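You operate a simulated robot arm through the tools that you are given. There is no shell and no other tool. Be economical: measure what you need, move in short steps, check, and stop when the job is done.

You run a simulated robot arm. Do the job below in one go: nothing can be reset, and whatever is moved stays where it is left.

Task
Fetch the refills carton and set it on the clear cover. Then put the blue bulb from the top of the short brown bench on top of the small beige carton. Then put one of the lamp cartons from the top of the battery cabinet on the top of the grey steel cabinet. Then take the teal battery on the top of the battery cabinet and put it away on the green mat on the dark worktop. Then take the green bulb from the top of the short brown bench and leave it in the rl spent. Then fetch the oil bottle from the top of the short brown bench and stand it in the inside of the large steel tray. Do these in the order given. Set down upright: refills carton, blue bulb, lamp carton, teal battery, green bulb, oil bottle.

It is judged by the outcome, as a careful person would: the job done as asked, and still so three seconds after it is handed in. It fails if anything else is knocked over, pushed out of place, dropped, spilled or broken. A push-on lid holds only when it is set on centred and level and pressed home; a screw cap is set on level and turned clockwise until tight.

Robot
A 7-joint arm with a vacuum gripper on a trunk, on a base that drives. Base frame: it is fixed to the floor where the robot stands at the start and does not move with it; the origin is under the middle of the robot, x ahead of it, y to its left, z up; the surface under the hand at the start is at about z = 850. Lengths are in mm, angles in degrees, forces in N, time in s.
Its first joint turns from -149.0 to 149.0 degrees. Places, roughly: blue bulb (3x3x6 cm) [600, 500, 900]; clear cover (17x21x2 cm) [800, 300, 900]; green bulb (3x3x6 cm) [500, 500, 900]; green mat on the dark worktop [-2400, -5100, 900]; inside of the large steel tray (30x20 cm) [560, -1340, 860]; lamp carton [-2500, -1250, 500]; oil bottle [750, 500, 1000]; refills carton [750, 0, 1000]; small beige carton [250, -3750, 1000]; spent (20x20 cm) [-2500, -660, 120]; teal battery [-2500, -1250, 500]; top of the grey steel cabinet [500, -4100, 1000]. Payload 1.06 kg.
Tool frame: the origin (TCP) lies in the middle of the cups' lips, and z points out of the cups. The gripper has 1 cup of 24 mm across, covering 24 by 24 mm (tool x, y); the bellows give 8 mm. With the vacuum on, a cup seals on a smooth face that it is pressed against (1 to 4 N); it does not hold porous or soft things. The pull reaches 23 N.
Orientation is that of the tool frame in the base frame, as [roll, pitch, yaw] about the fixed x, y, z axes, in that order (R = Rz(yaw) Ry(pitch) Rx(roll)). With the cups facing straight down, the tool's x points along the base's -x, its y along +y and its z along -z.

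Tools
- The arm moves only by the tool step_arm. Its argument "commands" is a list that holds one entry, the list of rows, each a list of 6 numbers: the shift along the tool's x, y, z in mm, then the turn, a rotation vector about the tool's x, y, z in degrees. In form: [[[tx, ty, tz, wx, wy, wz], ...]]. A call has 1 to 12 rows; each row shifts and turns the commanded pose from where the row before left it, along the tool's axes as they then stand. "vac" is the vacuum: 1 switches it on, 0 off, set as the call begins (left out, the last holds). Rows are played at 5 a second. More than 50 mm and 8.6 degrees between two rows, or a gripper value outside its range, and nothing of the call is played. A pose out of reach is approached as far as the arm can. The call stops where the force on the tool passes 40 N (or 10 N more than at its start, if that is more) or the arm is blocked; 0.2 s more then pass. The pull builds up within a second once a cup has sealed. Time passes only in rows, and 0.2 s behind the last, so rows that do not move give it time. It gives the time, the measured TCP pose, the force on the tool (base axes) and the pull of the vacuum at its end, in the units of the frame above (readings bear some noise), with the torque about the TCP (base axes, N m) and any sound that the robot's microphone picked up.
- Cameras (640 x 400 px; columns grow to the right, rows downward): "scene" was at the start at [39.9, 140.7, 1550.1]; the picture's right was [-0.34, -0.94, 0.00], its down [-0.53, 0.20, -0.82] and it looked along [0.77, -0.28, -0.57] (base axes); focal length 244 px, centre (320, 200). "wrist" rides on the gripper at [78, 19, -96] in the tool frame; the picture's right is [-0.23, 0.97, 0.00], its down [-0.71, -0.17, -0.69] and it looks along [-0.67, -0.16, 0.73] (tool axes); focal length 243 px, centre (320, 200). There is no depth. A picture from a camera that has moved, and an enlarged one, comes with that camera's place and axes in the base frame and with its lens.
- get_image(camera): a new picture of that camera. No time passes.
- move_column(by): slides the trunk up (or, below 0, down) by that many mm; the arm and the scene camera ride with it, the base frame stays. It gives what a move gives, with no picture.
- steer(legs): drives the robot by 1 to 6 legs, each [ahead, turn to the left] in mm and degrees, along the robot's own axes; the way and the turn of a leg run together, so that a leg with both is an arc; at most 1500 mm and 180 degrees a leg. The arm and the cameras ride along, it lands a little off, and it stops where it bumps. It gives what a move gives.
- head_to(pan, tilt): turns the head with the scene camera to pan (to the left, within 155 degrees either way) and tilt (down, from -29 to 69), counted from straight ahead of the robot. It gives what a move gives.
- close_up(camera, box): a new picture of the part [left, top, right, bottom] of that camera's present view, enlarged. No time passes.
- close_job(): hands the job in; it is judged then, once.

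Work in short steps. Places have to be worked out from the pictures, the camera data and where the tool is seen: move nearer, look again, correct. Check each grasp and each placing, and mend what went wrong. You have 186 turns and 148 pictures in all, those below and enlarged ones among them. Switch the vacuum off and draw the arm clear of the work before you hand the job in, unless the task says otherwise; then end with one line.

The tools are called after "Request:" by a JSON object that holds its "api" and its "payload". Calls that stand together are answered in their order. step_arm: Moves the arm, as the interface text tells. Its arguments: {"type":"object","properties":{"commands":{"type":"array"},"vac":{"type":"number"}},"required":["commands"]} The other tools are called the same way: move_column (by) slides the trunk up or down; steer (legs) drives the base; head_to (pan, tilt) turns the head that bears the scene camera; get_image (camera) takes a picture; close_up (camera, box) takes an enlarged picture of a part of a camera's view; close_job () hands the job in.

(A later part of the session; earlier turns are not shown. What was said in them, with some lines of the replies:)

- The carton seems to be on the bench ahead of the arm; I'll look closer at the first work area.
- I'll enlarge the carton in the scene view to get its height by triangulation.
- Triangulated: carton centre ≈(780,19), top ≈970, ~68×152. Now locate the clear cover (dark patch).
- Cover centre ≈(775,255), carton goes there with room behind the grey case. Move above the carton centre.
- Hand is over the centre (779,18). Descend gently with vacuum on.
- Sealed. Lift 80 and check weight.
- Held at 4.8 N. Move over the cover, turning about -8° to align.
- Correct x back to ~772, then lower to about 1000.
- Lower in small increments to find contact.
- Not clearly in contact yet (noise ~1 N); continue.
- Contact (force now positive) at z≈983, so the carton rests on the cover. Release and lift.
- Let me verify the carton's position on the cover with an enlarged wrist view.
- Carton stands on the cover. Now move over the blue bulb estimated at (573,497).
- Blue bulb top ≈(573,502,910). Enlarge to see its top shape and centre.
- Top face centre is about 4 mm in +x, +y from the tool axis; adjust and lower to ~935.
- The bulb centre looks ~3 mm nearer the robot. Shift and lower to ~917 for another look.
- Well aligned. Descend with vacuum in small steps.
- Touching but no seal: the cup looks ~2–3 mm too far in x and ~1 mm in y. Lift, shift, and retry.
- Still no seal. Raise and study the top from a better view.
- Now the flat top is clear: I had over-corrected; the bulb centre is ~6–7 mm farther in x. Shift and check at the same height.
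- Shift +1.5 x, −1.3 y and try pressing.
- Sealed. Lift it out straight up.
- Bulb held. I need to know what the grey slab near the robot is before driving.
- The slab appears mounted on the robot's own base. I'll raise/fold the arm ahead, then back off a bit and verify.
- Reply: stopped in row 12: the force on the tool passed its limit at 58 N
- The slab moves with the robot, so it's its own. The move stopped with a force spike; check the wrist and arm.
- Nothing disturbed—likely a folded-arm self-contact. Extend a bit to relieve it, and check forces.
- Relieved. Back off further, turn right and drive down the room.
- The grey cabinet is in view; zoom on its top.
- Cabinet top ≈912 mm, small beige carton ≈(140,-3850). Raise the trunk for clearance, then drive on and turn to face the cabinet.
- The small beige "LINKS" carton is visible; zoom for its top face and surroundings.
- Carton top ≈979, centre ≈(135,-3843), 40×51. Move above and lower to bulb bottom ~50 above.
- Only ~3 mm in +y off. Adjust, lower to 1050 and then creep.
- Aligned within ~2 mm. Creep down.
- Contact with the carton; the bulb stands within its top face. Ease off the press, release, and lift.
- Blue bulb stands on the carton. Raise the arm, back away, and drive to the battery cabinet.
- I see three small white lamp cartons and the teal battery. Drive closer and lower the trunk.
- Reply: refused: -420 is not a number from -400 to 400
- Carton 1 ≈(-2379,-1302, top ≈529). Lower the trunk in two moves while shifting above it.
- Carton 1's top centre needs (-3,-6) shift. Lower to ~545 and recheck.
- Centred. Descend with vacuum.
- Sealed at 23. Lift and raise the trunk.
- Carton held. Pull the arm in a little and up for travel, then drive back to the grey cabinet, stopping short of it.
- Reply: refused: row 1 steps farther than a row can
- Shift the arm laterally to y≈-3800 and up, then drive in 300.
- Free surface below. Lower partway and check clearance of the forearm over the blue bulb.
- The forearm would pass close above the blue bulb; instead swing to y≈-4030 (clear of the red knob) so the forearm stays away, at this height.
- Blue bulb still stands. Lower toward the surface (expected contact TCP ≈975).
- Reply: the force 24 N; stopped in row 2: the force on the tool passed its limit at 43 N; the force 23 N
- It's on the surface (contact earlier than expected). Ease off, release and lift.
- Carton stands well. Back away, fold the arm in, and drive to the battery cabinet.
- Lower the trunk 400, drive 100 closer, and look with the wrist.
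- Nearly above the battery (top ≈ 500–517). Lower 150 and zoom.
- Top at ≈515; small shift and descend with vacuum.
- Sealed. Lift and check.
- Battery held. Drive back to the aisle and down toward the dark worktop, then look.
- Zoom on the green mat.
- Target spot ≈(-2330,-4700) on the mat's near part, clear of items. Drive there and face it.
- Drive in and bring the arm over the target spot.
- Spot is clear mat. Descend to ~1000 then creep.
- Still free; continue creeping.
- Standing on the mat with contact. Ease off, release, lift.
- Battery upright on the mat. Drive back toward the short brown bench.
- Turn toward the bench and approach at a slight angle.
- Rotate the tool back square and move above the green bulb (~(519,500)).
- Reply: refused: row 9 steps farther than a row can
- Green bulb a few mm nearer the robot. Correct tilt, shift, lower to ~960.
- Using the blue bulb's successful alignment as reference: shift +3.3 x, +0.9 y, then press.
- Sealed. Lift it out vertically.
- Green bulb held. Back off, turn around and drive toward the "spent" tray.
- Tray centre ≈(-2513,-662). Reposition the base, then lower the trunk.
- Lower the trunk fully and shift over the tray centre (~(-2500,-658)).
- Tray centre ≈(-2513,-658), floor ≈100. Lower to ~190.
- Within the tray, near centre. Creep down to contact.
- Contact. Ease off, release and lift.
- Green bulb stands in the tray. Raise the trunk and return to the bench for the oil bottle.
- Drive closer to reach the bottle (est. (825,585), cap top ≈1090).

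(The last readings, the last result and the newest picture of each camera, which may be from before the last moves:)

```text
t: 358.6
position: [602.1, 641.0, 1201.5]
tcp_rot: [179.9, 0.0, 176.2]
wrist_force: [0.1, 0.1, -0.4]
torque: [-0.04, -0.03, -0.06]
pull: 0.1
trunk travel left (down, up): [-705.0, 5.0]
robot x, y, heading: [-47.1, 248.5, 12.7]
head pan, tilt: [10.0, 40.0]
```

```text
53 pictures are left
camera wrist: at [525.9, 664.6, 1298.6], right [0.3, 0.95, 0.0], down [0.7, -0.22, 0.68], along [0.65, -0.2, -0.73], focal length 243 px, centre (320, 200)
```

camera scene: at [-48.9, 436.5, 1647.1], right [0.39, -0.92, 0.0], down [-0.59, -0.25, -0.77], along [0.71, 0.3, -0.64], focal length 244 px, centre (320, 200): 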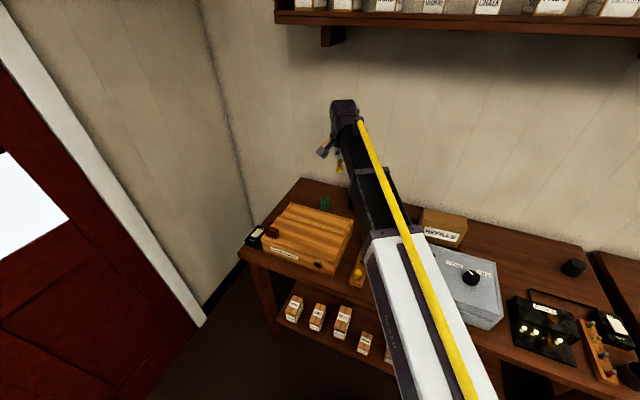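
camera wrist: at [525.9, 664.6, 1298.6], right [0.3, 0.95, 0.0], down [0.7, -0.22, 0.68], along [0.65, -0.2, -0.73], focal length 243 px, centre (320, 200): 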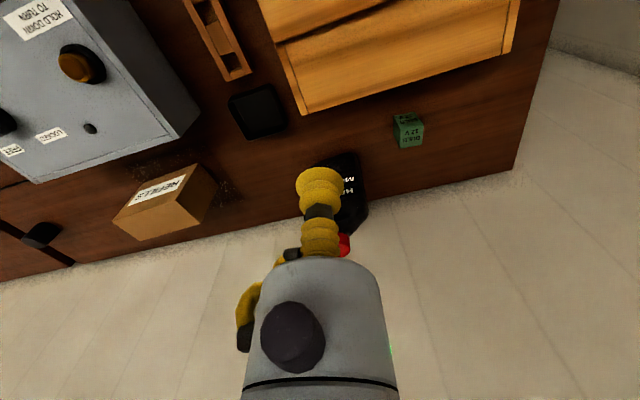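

Bottle ≈(820,609), cap top ≈1080. Move the tool toward it at 1200 height.

Request:
{"api": "step_arm", "payload": {"commands": [[[-47, -5, 0, 0, 0, 0], [-47, -5, 0, 0, 0, 0], [-47, -5, 0, 0, 0, 0], [-47, -5, 0, 0, 0, 0], [0, 0, 0, 0, 0, 0]]]}}

Request:
{"api": "get_image", "payload": {"camera": "wrist"}}

```text
t: 359.8
position: [788.1, 608.7, 1201.2]
tcp_rot: [179.8, 0.1, 176.1]
wrist_force: [-0.2, 0.0, -0.1]
torque: [0.02, 0.0, 0.01]
pull: 0.0
trunk travel left (down, up): [-705.0, 5.0]
robot x, y, heading: [-50.2, 247.5, 12.7]
head pan, tilt: [10.0, 40.0]
```

```text
52 pictures are left
camera wrist: at [711.7, 631.7, 1297.5], right [0.3, 0.95, 0.0], down [0.7, -0.22, 0.68], along [0.65, -0.2, -0.73], focal length 243 px, centre (320, 200)
```

wrist: 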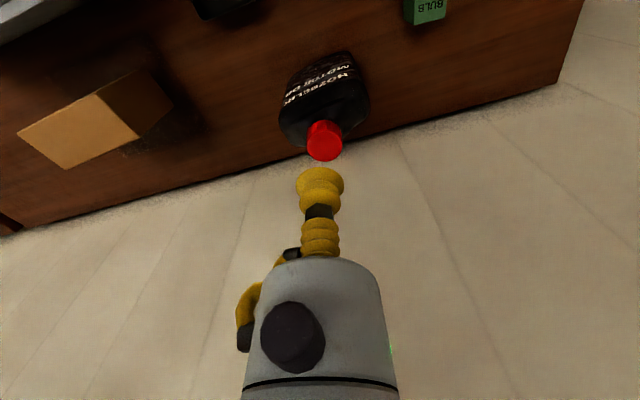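

Request:
{"api": "close_up", "payload": {"camera": "wrist", "box": [280, 100, 360, 160]}}

```text
6.67 times, centred on (320, 130) of wrist
camera zoom: at [711.7, 631.7, 1297.5], right [0.3, 0.95, 0.0], down [0.7, -0.22, 0.68], along [0.65, -0.2, -0.73], focal length 1618 px, centre (320, 667)
```

zoom: 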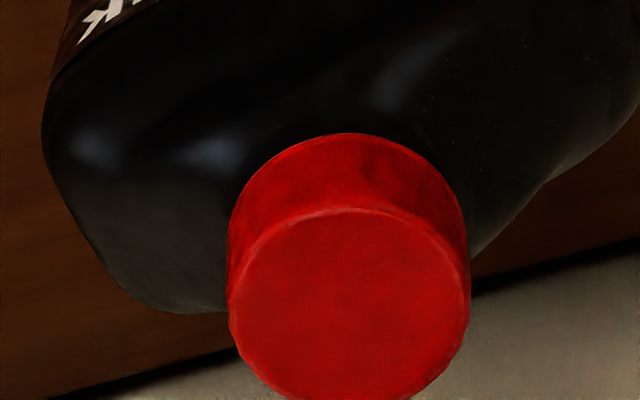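

Shift to above the cap and lower to ~1125.

Request:
{"api": "step_arm", "payload": {"commands": [[[-45, -6.5, 0, 0, 0, 0], [0, 0, 40, 0, 0, 0], [0, 0, 35, 0, 0, 0], [0, 0, 0, 0, 0, 0]]]}}

Request:
{"api": "close_up", "payload": {"camera": "wrist", "box": [260, 90, 380, 180]}}

```text
t: 360.8
position: [833.5, 600.6, 1127.2]
tcp_rot: [179.9, 0.0, 176.2]
wrist_force: [0.1, -0.1, 0.3]
torque: [0.0, 0.0, 0.01]
pull: 0.1
trunk travel left (down, up): [-705.0, 5.0]
robot x, y, heading: [-47.1, 244.9, 12.8]
head pan, tilt: [10.0, 40.0]
```

```text
4.44 times, centred on (320, 135) of wrist
camera zoom: at [756.5, 623.3, 1223.3], right [0.3, 0.95, 0.0], down [0.69, -0.22, 0.68], along [0.65, -0.2, -0.73], focal length 1078 px, centre (320, 489)
```

zoom: 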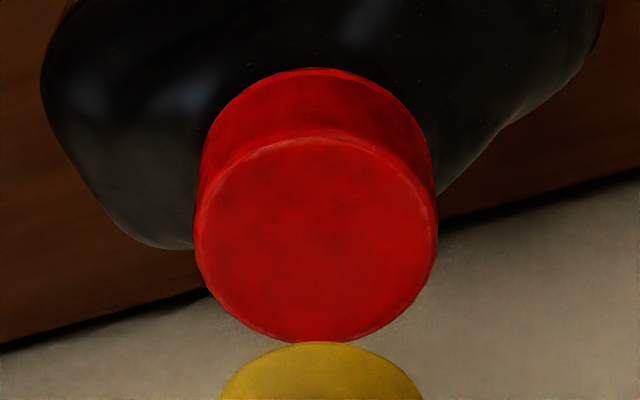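

Small shift, descend with vacuum.

Request:
{"api": "step_arm", "payload": {"commands": [[[-4, -2.2, 0, 0, 0, 0], [0, 0, 25, 0, 0, 0], [0, 0, 10, 0, 0, 0], [0, 0, 4, 0, 0, 0], [0, 0, 3, 0, 0, 0], [0, 0, 0, 0, 0, 0]]], "vac": 1}}

```text
t: 362.1
position: [836.8, 597.2, 1084.3]
tcp_rot: [179.9, 0.0, 176.2]
wrist_force: [0.2, -0.6, 0.3]
torque: [0.02, -0.01, -0.02]
pull: 0.1
trunk travel left (down, up): [-705.0, 5.0]
robot x, y, heading: [-44.0, 246.8, 12.8]
head pan, tilt: [10.0, 40.0]
```

Request:
{"api": "step_arm", "payload": {"commands": [[[0, 0, 3, 0, 0, 0], [0, 0, 3, 0, 0, 0], [0, 0, 0, 0, 0, 0]]]}}

Request:
{"api": "step_arm", "payload": {"commands": [[[0, 0, 2, 0, 0, 0], [0, 0, 0, 0, 0, 0], [0, 0, 0, 0, 0, 0]]]}}

Request:
{"api": "close_up", "payload": {"camera": "wrist", "box": [260, 110, 380, 200]}}

```text
t: 362.9
position: [837.1, 598.3, 1079.0]
tcp_rot: [179.8, -0.1, 176.2]
wrist_force: [0.2, -0.4, 0.7]
torque: [0.03, -0.01, 0.0]
pull: 0.0
trunk travel left (down, up): [-705.0, 5.0]
robot x, y, heading: [-47.9, 247.3, 12.6]
head pan, tilt: [10.0, 40.0]
```

```text
t: 363.8
position: [837.1, 597.6, 1075.2]
tcp_rot: [179.8, 0.0, 176.3]
wrist_force: [-0.4, 0.6, 0.6]
torque: [-0.03, 0.06, 0.02]
pull: 22.9
trunk travel left (down, up): [-705.0, 5.0]
robot x, y, heading: [-48.3, 248.3, 12.7]
head pan, tilt: [10.0, 40.0]
```

```text
4.44 times, centred on (320, 155) of wrist
camera zoom: at [760.1, 621.4, 1172.5], right [0.3, 0.95, 0.0], down [0.7, -0.22, 0.68], along [0.65, -0.2, -0.73], focal length 1078 px, centre (320, 400)
```

zoom: 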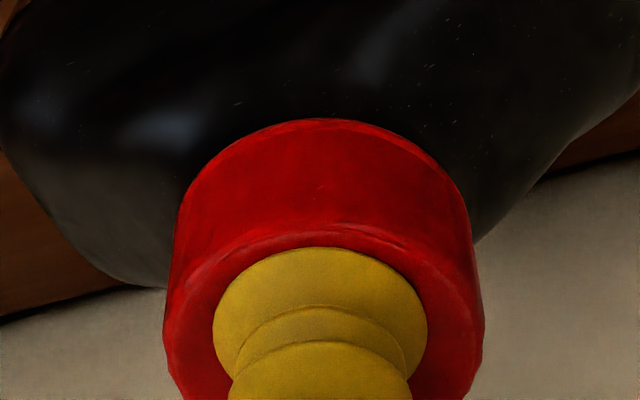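

Sealed and centred. Lift gently and check the weight.

Request:
{"api": "step_arm", "payload": {"commands": [[[0, 0, -4, 0, 0, 0], [0, 0, -6, 0, 0, 0], [0, 0, -8, 0, 0, 0], [0, 0, -10, 0, 0, 0], [0, 0, 0, 0, 0, 0], [0, 0, 0, 0, 0, 0]]]}}

Request:
{"api": "get_image", "payload": {"camera": "wrist"}}

```text
t: 365.1
position: [838.7, 597.9, 1104.8]
tcp_rot: [179.9, 0.0, 176.2]
wrist_force: [-0.8, -0.6, -9.0]
torque: [0.01, 0.03, -0.01]
pull: 22.9
trunk travel left (down, up): [-705.0, 5.0]
robot x, y, heading: [-48.3, 250.0, 12.8]
head pan, tilt: [10.0, 40.0]
```

```text
48 pictures are left
camera wrist: at [761.5, 621.8, 1200.6], right [0.3, 0.95, 0.0], down [0.7, -0.22, 0.68], along [0.65, -0.2, -0.73], focal length 243 px, centre (320, 200)
```

wrist: 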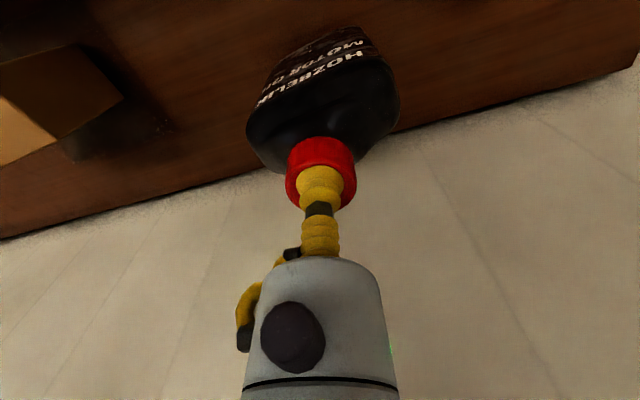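

9 N — within limits. Lift higher slowly, then draw it in toward the robot.

Request:
{"api": "step_arm", "payload": {"commands": [[[0, 0, -12, 0, 0, 0], [0, 0, -18, 0, 0, 0], [0, 0, -20, 0, 0, 0], [0, 0, -20, 0, 0, 0], [0, 0, -20, 0, 0, 0], [0, 0, -20, 0, 0, 0], [0, 0, -20, 0, 0, 0], [0, 0, -20, 0, 0, 0], [0, 0, -10, 0, 0, 0], [0, 0, 0, 0, 0, 0]]]}}

Request:
{"api": "step_arm", "payload": {"commands": [[[10, -3, 0, 0, 0, 0], [18, -5.5, 0, 0, 0, 0], [20, -6, 0, 0, 0, 0], [20, -6, 0, 0, 0, 0], [20, -6, 0, 0, 0, 0], [20, -6, 0, 0, 0, 0], [20, -6, 0, 0, 0, 0], [20, -6, 0, 0, 0, 0], [20, -6, 0, 0, 0, 0], [16, -5, 0, 0, 0, 0], [8, -2, 0, 0, 0, 0], [0, 0, 0, 0, 0, 0]]]}}

Request:
{"api": "get_image", "payload": {"camera": "scene"}}

```text
t: 367.4
position: [839.0, 597.1, 1263.1]
tcp_rot: [179.9, -0.1, 176.2]
wrist_force: [0.4, 0.4, -8.6]
torque: [0.01, 0.01, 0.0]
pull: 22.7
trunk travel left (down, up): [-705.0, 5.0]
robot x, y, heading: [-49.2, 246.5, 12.7]
head pan, tilt: [10.0, 40.0]
```

```text
t: 369.9
position: [641.3, 554.2, 1264.1]
tcp_rot: [179.9, 0.0, 176.1]
wrist_force: [-0.2, 0.0, -8.3]
torque: [-0.04, 0.04, -0.02]
pull: 22.9
trunk travel left (down, up): [-705.0, 5.0]
robot x, y, heading: [-50.2, 251.2, 12.7]
head pan, tilt: [10.0, 40.0]
```

```text
47 pictures are left
camera scene: at [-48.0, 436.8, 1647.0], right [0.39, -0.92, 0.0], down [-0.59, -0.25, -0.77], along [0.71, 0.3, -0.64], focal length 244 px, centre (320, 200)
```

scene: 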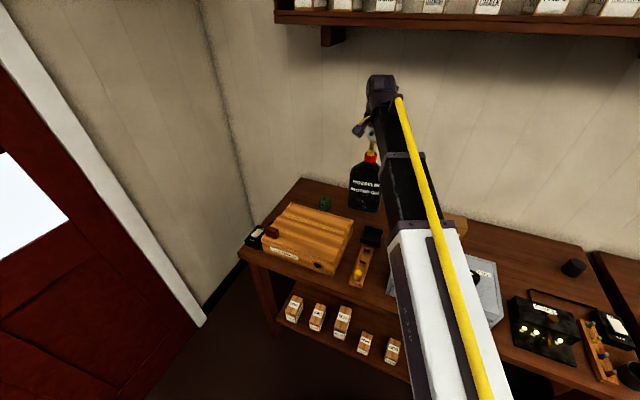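

Held steady. Back away and drive to the long bench with the steel tray.

Request:
{"api": "steer", "payload": {"legs": [[-500, 0], [0, -103], [1500, 0], [100, 0], [0, 90]]}}

Request:
{"api": "head_to", "payload": {"pan": 15, "tilt": 40}}

Request:
{"api": "get_image", "payload": {"camera": "scene"}}

Request:
{"api": "get_image", "payload": {"camera": "wrist"}}

```text
t: 388.6
position: [195.2, -1331.5, 1263.8]
tcp_rot: [179.9, -0.1, 160.5]
wrist_force: [0.0, -0.7, -9.7]
torque: [-0.01, 0.02, 0.0]
pull: 22.8
trunk travel left (down, up): [-705.0, 5.0]
robot x, y, heading: [-550.5, -1440.1, -2.8]
head pan, tilt: [10.0, 40.0]
```

```text
t: 389.3
position: [193.9, -1333.3, 1263.4]
tcp_rot: [179.8, -0.1, 160.3]
wrist_force: [-0.1, -0.1, -9.5]
torque: [0.0, 0.02, -0.01]
pull: 22.7
trunk travel left (down, up): [-705.0, 5.0]
robot x, y, heading: [-550.6, -1437.4, -3.2]
head pan, tilt: [15.0, 40.0]
```

```text
46 pictures are left
camera scene: at [-501.4, -1249.1, 1647.0], right [0.21, -0.98, 0.0], down [-0.63, -0.13, -0.77], along [0.75, 0.16, -0.64], focal length 244 px, centre (320, 200)
```

scene: 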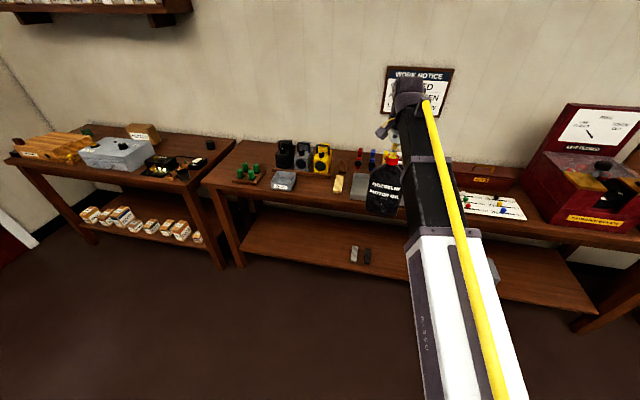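

```text
45 pictures are left
camera wrist: at [127.7, -1288.6, 1360.5], right [0.55, 0.84, 0.0], down [0.61, -0.4, 0.68], along [0.57, -0.37, -0.73], focal length 243 px, centre (320, 200)
```

wrist: 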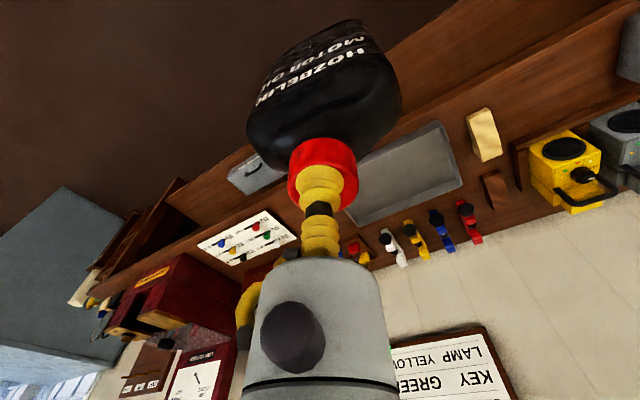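

Steel tray spans x≈455–650, y≈-1510…-1200; centre ≈(552,-1355). Drive in 300 and square the bottle's yaw.

Request:
{"api": "steer", "payload": {"legs": [[300, 0]]}}

Request:
{"api": "step_arm", "payload": {"commands": [[[0, 0, 0, 0, 0, -4], [0, 0, 0, 0, 0, -5], [0, 0, 0, 0, 0, -5], [0, 0, 0, 0, 0, -4], [0, 0, 0, 0, 0, 0]]]}}

Request:
{"api": "get_image", "payload": {"camera": "wrist"}}

Request:
{"api": "get_image", "payload": {"camera": "scene"}}

```text
t: 391.3
position: [489.6, -1346.4, 1264.5]
tcp_rot: [179.9, -0.2, 160.4]
wrist_force: [0.3, 0.7, -9.7]
torque: [-0.01, 0.01, 0.0]
pull: 23.0
trunk travel left (down, up): [-705.0, 5.0]
robot x, y, heading: [-259.9, -1457.5, -3.1]
head pan, tilt: [15.0, 40.0]
```

```text
t: 392.5
position: [488.7, -1345.7, 1262.5]
tcp_rot: [179.9, 0.0, 178.5]
wrist_force: [0.6, 0.1, -8.1]
torque: [-0.01, 0.01, 0.0]
pull: 23.8
trunk travel left (down, up): [-705.0, 5.0]
robot x, y, heading: [-257.8, -1457.2, -2.9]
head pan, tilt: [15.0, 40.0]
```

```text
44 pictures are left
camera wrist: at [411.5, -1325.3, 1359.3], right [0.26, 0.97, 0.0], down [0.7, -0.19, 0.68], along [0.66, -0.18, -0.73], focal length 243 px, centre (320, 200)
```

wrist: 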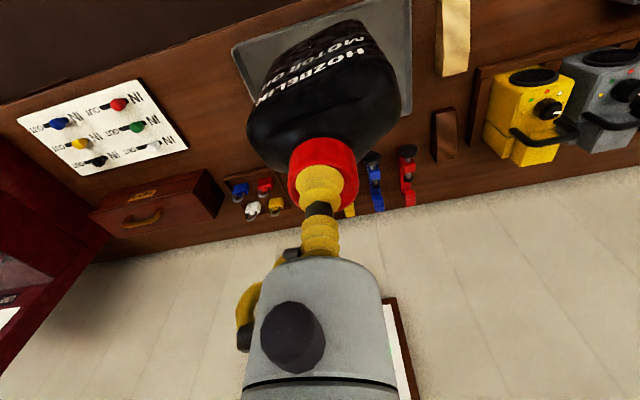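

```text
43 pictures are left
camera scene: at [-207.6, -1264.0, 1647.0], right [0.21, -0.98, 0.0], down [-0.63, -0.14, -0.77], along [0.75, 0.16, -0.64], focal length 244 px, centre (320, 200)
```

scene: 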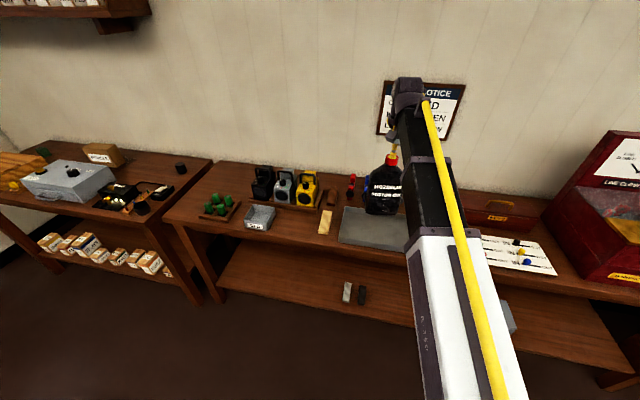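

Tray centre ≈(562,-1350). Move over and lower to ~1120.

Request:
{"api": "step_arm", "payload": {"commands": [[[-10, 0, 0, 0, 0, 0], [-20, -1, 0, 0, 0, 0], [-20, -1, 0, 0, 0, 0], [-15, 0, 0, 0, 0, 0], [-8, 0, 0, 0, 0, 0], [0, 0, 12, 0, 0, 0], [0, 0, 25, 0, 0, 0], [0, 0, 30, 0, 0, 0], [0, 0, 30, 0, 0, 0], [0, 0, 25, 0, 0, 0], [0, 0, 15, 0, 0, 0], [0, 0, 0, 0, 0, 0]]]}}

Request:
{"api": "get_image", "payload": {"camera": "wrist"}}

Request:
{"api": "close_up", "payload": {"camera": "scene", "box": [310, 120, 470, 260]}}

```text
t: 395.1
position: [563.0, -1348.3, 1126.2]
tcp_rot: [179.9, -0.1, 178.5]
wrist_force: [-0.4, -0.8, -9.9]
torque: [0.0, -0.02, -0.04]
pull: 22.7
trunk travel left (down, up): [-705.0, 5.0]
robot x, y, heading: [-256.8, -1460.6, -3.0]
head pan, tilt: [15.0, 40.0]
```

```text
42 pictures are left
camera wrist: at [484.8, -1329.1, 1222.6], right [0.26, 0.97, 0.0], down [0.7, -0.19, 0.68], along [0.66, -0.18, -0.73], focal length 243 px, centre (320, 200)
```

wrist: 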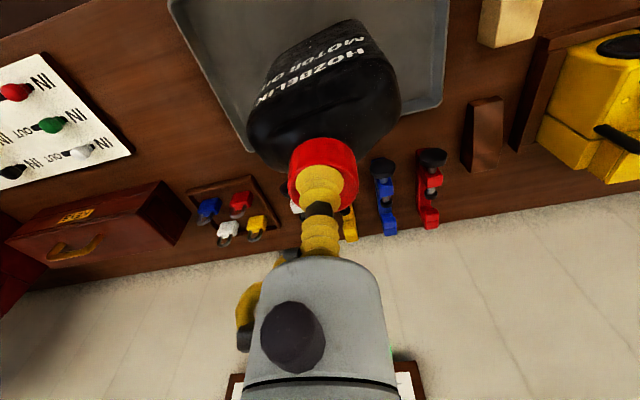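

```text
2.86 times, centred on (390, 190) of scene
camera zoom: at [-207.4, -1264.0, 1647.0], right [0.21, -0.98, 0.0], down [-0.63, -0.14, -0.77], along [0.75, 0.16, -0.64], focal length 697 px, centre (120, 229)
```

zoom: 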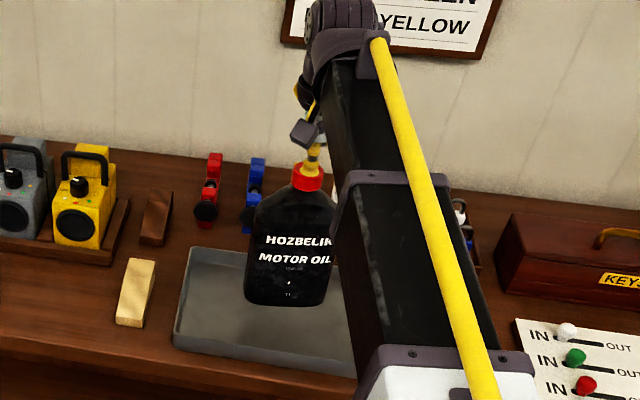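

Well centred. Lower to ~1095 then creep.

Request:
{"api": "step_arm", "payload": {"commands": [[[0, 0, 12, 0, 0, 0], [0, 0, 12, 0, 0, 0], [0, 0, 6, 0, 0, 0], [0, 0, 0, 0, 0, 0]]]}}

Request:
{"api": "step_arm", "payload": {"commands": [[[0, 0, 4, 0, 0, 0], [0, 0, 0, 0, 0, 0]]]}}

Request:
{"api": "step_arm", "payload": {"commands": [[[0, 0, 3, 0, 0, 0], [0, 0, 0, 0, 0, 0]]]}}

Request:
{"api": "step_arm", "payload": {"commands": [[[0, 0, 3, 0, 0, 0], [0, 0, 0, 0, 0, 0]]]}}

```text
t: 396.1
position: [561.8, -1349.8, 1096.0]
tcp_rot: [179.9, 0.0, 178.4]
wrist_force: [0.4, 0.8, -9.0]
torque: [0.0, 0.04, -0.01]
pull: 22.5
trunk travel left (down, up): [-705.0, 5.0]
robot x, y, heading: [-256.8, -1453.6, -2.9]
head pan, tilt: [15.0, 40.0]
```

```text
t: 396.7
position: [561.8, -1350.3, 1091.3]
tcp_rot: [179.9, 0.0, 178.4]
wrist_force: [0.2, 0.1, -9.6]
torque: [0.0, 0.03, 0.02]
pull: 22.4
trunk travel left (down, up): [-705.0, 5.0]
robot x, y, heading: [-257.7, -1454.9, -2.9]
head pan, tilt: [15.0, 40.0]
```

```text
t: 397.3
position: [562.9, -1350.0, 1090.1]
tcp_rot: [180.0, 0.1, 178.3]
wrist_force: [0.4, -0.2, -8.8]
torque: [-0.01, 0.01, 0.02]
pull: 23.3
trunk travel left (down, up): [-705.0, 5.0]
robot x, y, heading: [-256.6, -1458.5, -3.0]
head pan, tilt: [15.0, 40.0]
```

```text
t: 397.9
position: [561.9, -1349.4, 1085.8]
tcp_rot: [179.9, 0.0, 178.5]
wrist_force: [0.8, 0.7, -8.5]
torque: [-0.04, 0.02, -0.01]
pull: 23.3
trunk travel left (down, up): [-705.0, 5.0]
robot x, y, heading: [-257.1, -1452.6, -2.8]
head pan, tilt: [15.0, 40.0]
```

Request:
{"api": "step_arm", "payload": {"commands": [[[0, 0, 3, 0, 0, 0], [0, 0, 0, 0, 0, 0]]]}}

Request:
{"api": "step_arm", "payload": {"commands": [[[0, 0, 2, 0, 0, 0], [0, 0, 0, 0, 0, 0]]]}}

Request:
{"api": "step_arm", "payload": {"commands": [[[0, 0, 2, 0, 0, 0], [0, 0, 0, 0, 0, 0]]]}}

Request:
{"api": "step_arm", "payload": {"commands": [[[0, 0, 2, 0, 0, 0], [0, 0, 0, 0, 0, 0]]]}}

```text
t: 398.5
position: [561.5, -1349.5, 1083.4]
tcp_rot: [179.9, -0.1, 178.4]
wrist_force: [0.3, -0.1, -10.2]
torque: [-0.01, 0.02, -0.02]
pull: 22.9
trunk travel left (down, up): [-705.0, 5.0]
robot x, y, heading: [-258.2, -1457.5, -3.1]
head pan, tilt: [15.0, 40.0]
```

```text
t: 399.1
position: [561.8, -1350.1, 1082.5]
tcp_rot: [180.0, 0.0, 178.5]
wrist_force: [0.3, -0.3, -8.9]
torque: [-0.01, 0.04, 0.0]
pull: 23.4
trunk travel left (down, up): [-705.0, 5.0]
robot x, y, heading: [-256.6, -1456.3, -2.8]
head pan, tilt: [15.0, 40.0]
```

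```text
t: 399.7
position: [562.7, -1350.1, 1081.2]
tcp_rot: [179.8, 0.0, 178.4]
wrist_force: [-0.9, -0.8, -2.1]
torque: [-0.02, 0.02, 0.02]
pull: 22.8
trunk travel left (down, up): [-705.0, 5.0]
robot x, y, heading: [-259.3, -1455.9, -2.8]
head pan, tilt: [15.0, 40.0]
```

```text
t: 400.3
position: [560.7, -1350.2, 1080.1]
tcp_rot: [179.9, 0.1, 178.5]
wrist_force: [-2.1, 3.0, 10.0]
torque: [0.02, -0.05, 0.04]
pull: 22.6
trunk travel left (down, up): [-705.0, 5.0]
robot x, y, heading: [-258.9, -1455.0, -2.9]
head pan, tilt: [15.0, 40.0]
```

Bottle is seated (force +10). Ease slightly, release and lift straight up.

Request:
{"api": "step_arm", "payload": {"commands": [[[0, 0, -1, 0, 0, 0], [0, 0, 0, 0, 0, 0], [0, 0, 0, 0, 0, 0], [0, 0, 0, 0, 0, 0], [0, 0, 0, 0, 0, 0], [0, 0, -3, 0, 0, 0], [0, 0, -8, 0, 0, 0], [0, 0, -30, 0, 0, 0], [0, 0, -45, 0, 0, 0], [0, 0, -45, 0, 0, 0], [0, 0, 0, 0, 0, 0]]], "vac": 0}}

Request:
{"api": "get_image", "payload": {"camera": "wrist"}}

Request:
{"api": "close_up", "payload": {"camera": "scene", "box": [310, 120, 470, 260]}}

```text
t: 402.7
position: [563.9, -1348.4, 1212.8]
tcp_rot: [179.9, 0.1, 178.4]
wrist_force: [0.8, 0.5, 0.6]
torque: [0.0, -0.03, -0.01]
pull: 0.1
trunk travel left (down, up): [-705.0, 5.0]
robot x, y, heading: [-258.6, -1454.9, -2.7]
head pan, tilt: [15.0, 40.0]
```

```text
40 pictures are left
camera wrist: at [486.4, -1328.0, 1309.1], right [0.26, 0.97, 0.0], down [0.7, -0.19, 0.68], along [0.66, -0.18, -0.73], focal length 243 px, centre (320, 200)
```

wrist: 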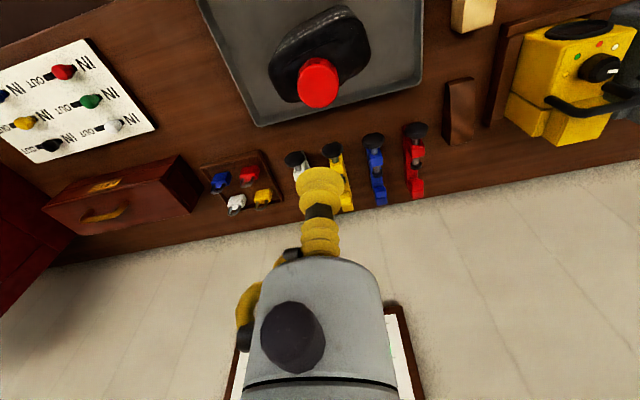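

```text
2.86 times, centred on (390, 190) of scene
camera zoom: at [-208.5, -1264.1, 1647.1], right [0.21, -0.98, 0.0], down [-0.63, -0.13, -0.77], along [0.75, 0.16, -0.64], focal length 697 px, centre (120, 229)
```

zoom: 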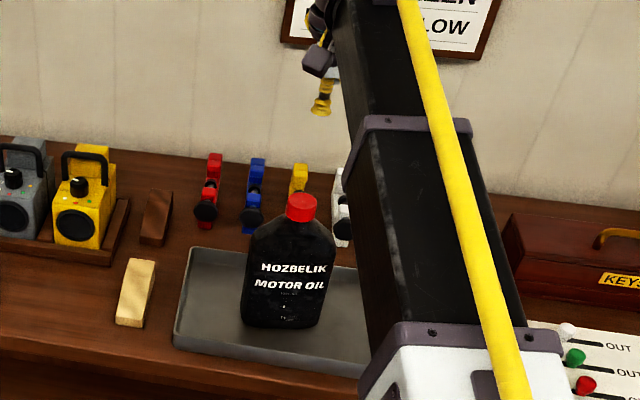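

Bottle stands upright in the tray. Draw clear by backing off, and glance at the refills carton once more.

Request:
{"api": "steer", "payload": {"legs": [[-350, 0]]}}

Request:
{"api": "head_to", "payload": {"pan": 30, "tilt": 30}}

Request:
{"api": "get_image", "payload": {"camera": "scene"}}

```text
t: 405.1
position: [200.3, -1330.9, 1211.7]
tcp_rot: [179.9, 0.0, 178.4]
wrist_force: [0.0, -0.2, 0.9]
torque: [0.01, -0.02, 0.04]
pull: 0.1
trunk travel left (down, up): [-705.0, 5.0]
robot x, y, heading: [-619.7, -1436.9, -3.1]
head pan, tilt: [15.0, 40.0]
```

```text
t: 405.8
position: [202.4, -1329.9, 1210.9]
tcp_rot: [180.0, 0.0, 178.4]
wrist_force: [0.3, 0.1, 0.0]
torque: [0.04, 0.02, -0.02]
pull: 0.0
trunk travel left (down, up): [-705.0, 5.0]
robot x, y, heading: [-622.3, -1435.7, -3.2]
head pan, tilt: [30.0, 30.0]
```

```text
38 pictures are left
camera scene: at [-573.3, -1222.3, 1662.4], right [0.45, -0.89, 0.0], down [-0.45, -0.23, -0.87], along [0.77, 0.39, -0.5], focal length 244 px, centre (320, 200)
```

scene: 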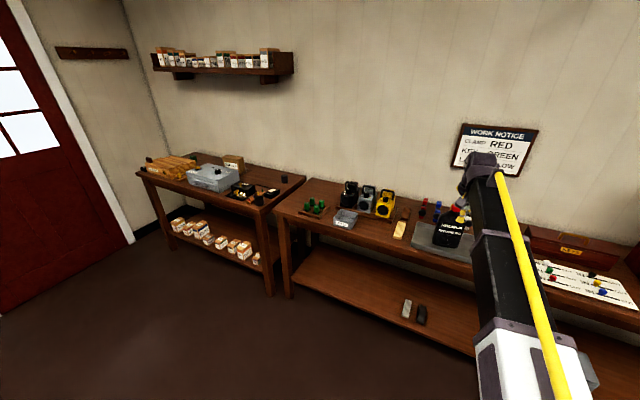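

Everything is in place, the vacuum is off and the arm is clear; hand in.

Request:
{"api": "close_job", "payload": {}}

```text
The job is handed in.
```

All six items were set down upright, in the order you gave, and the job is handed in with the vacuum off and the arm clear.
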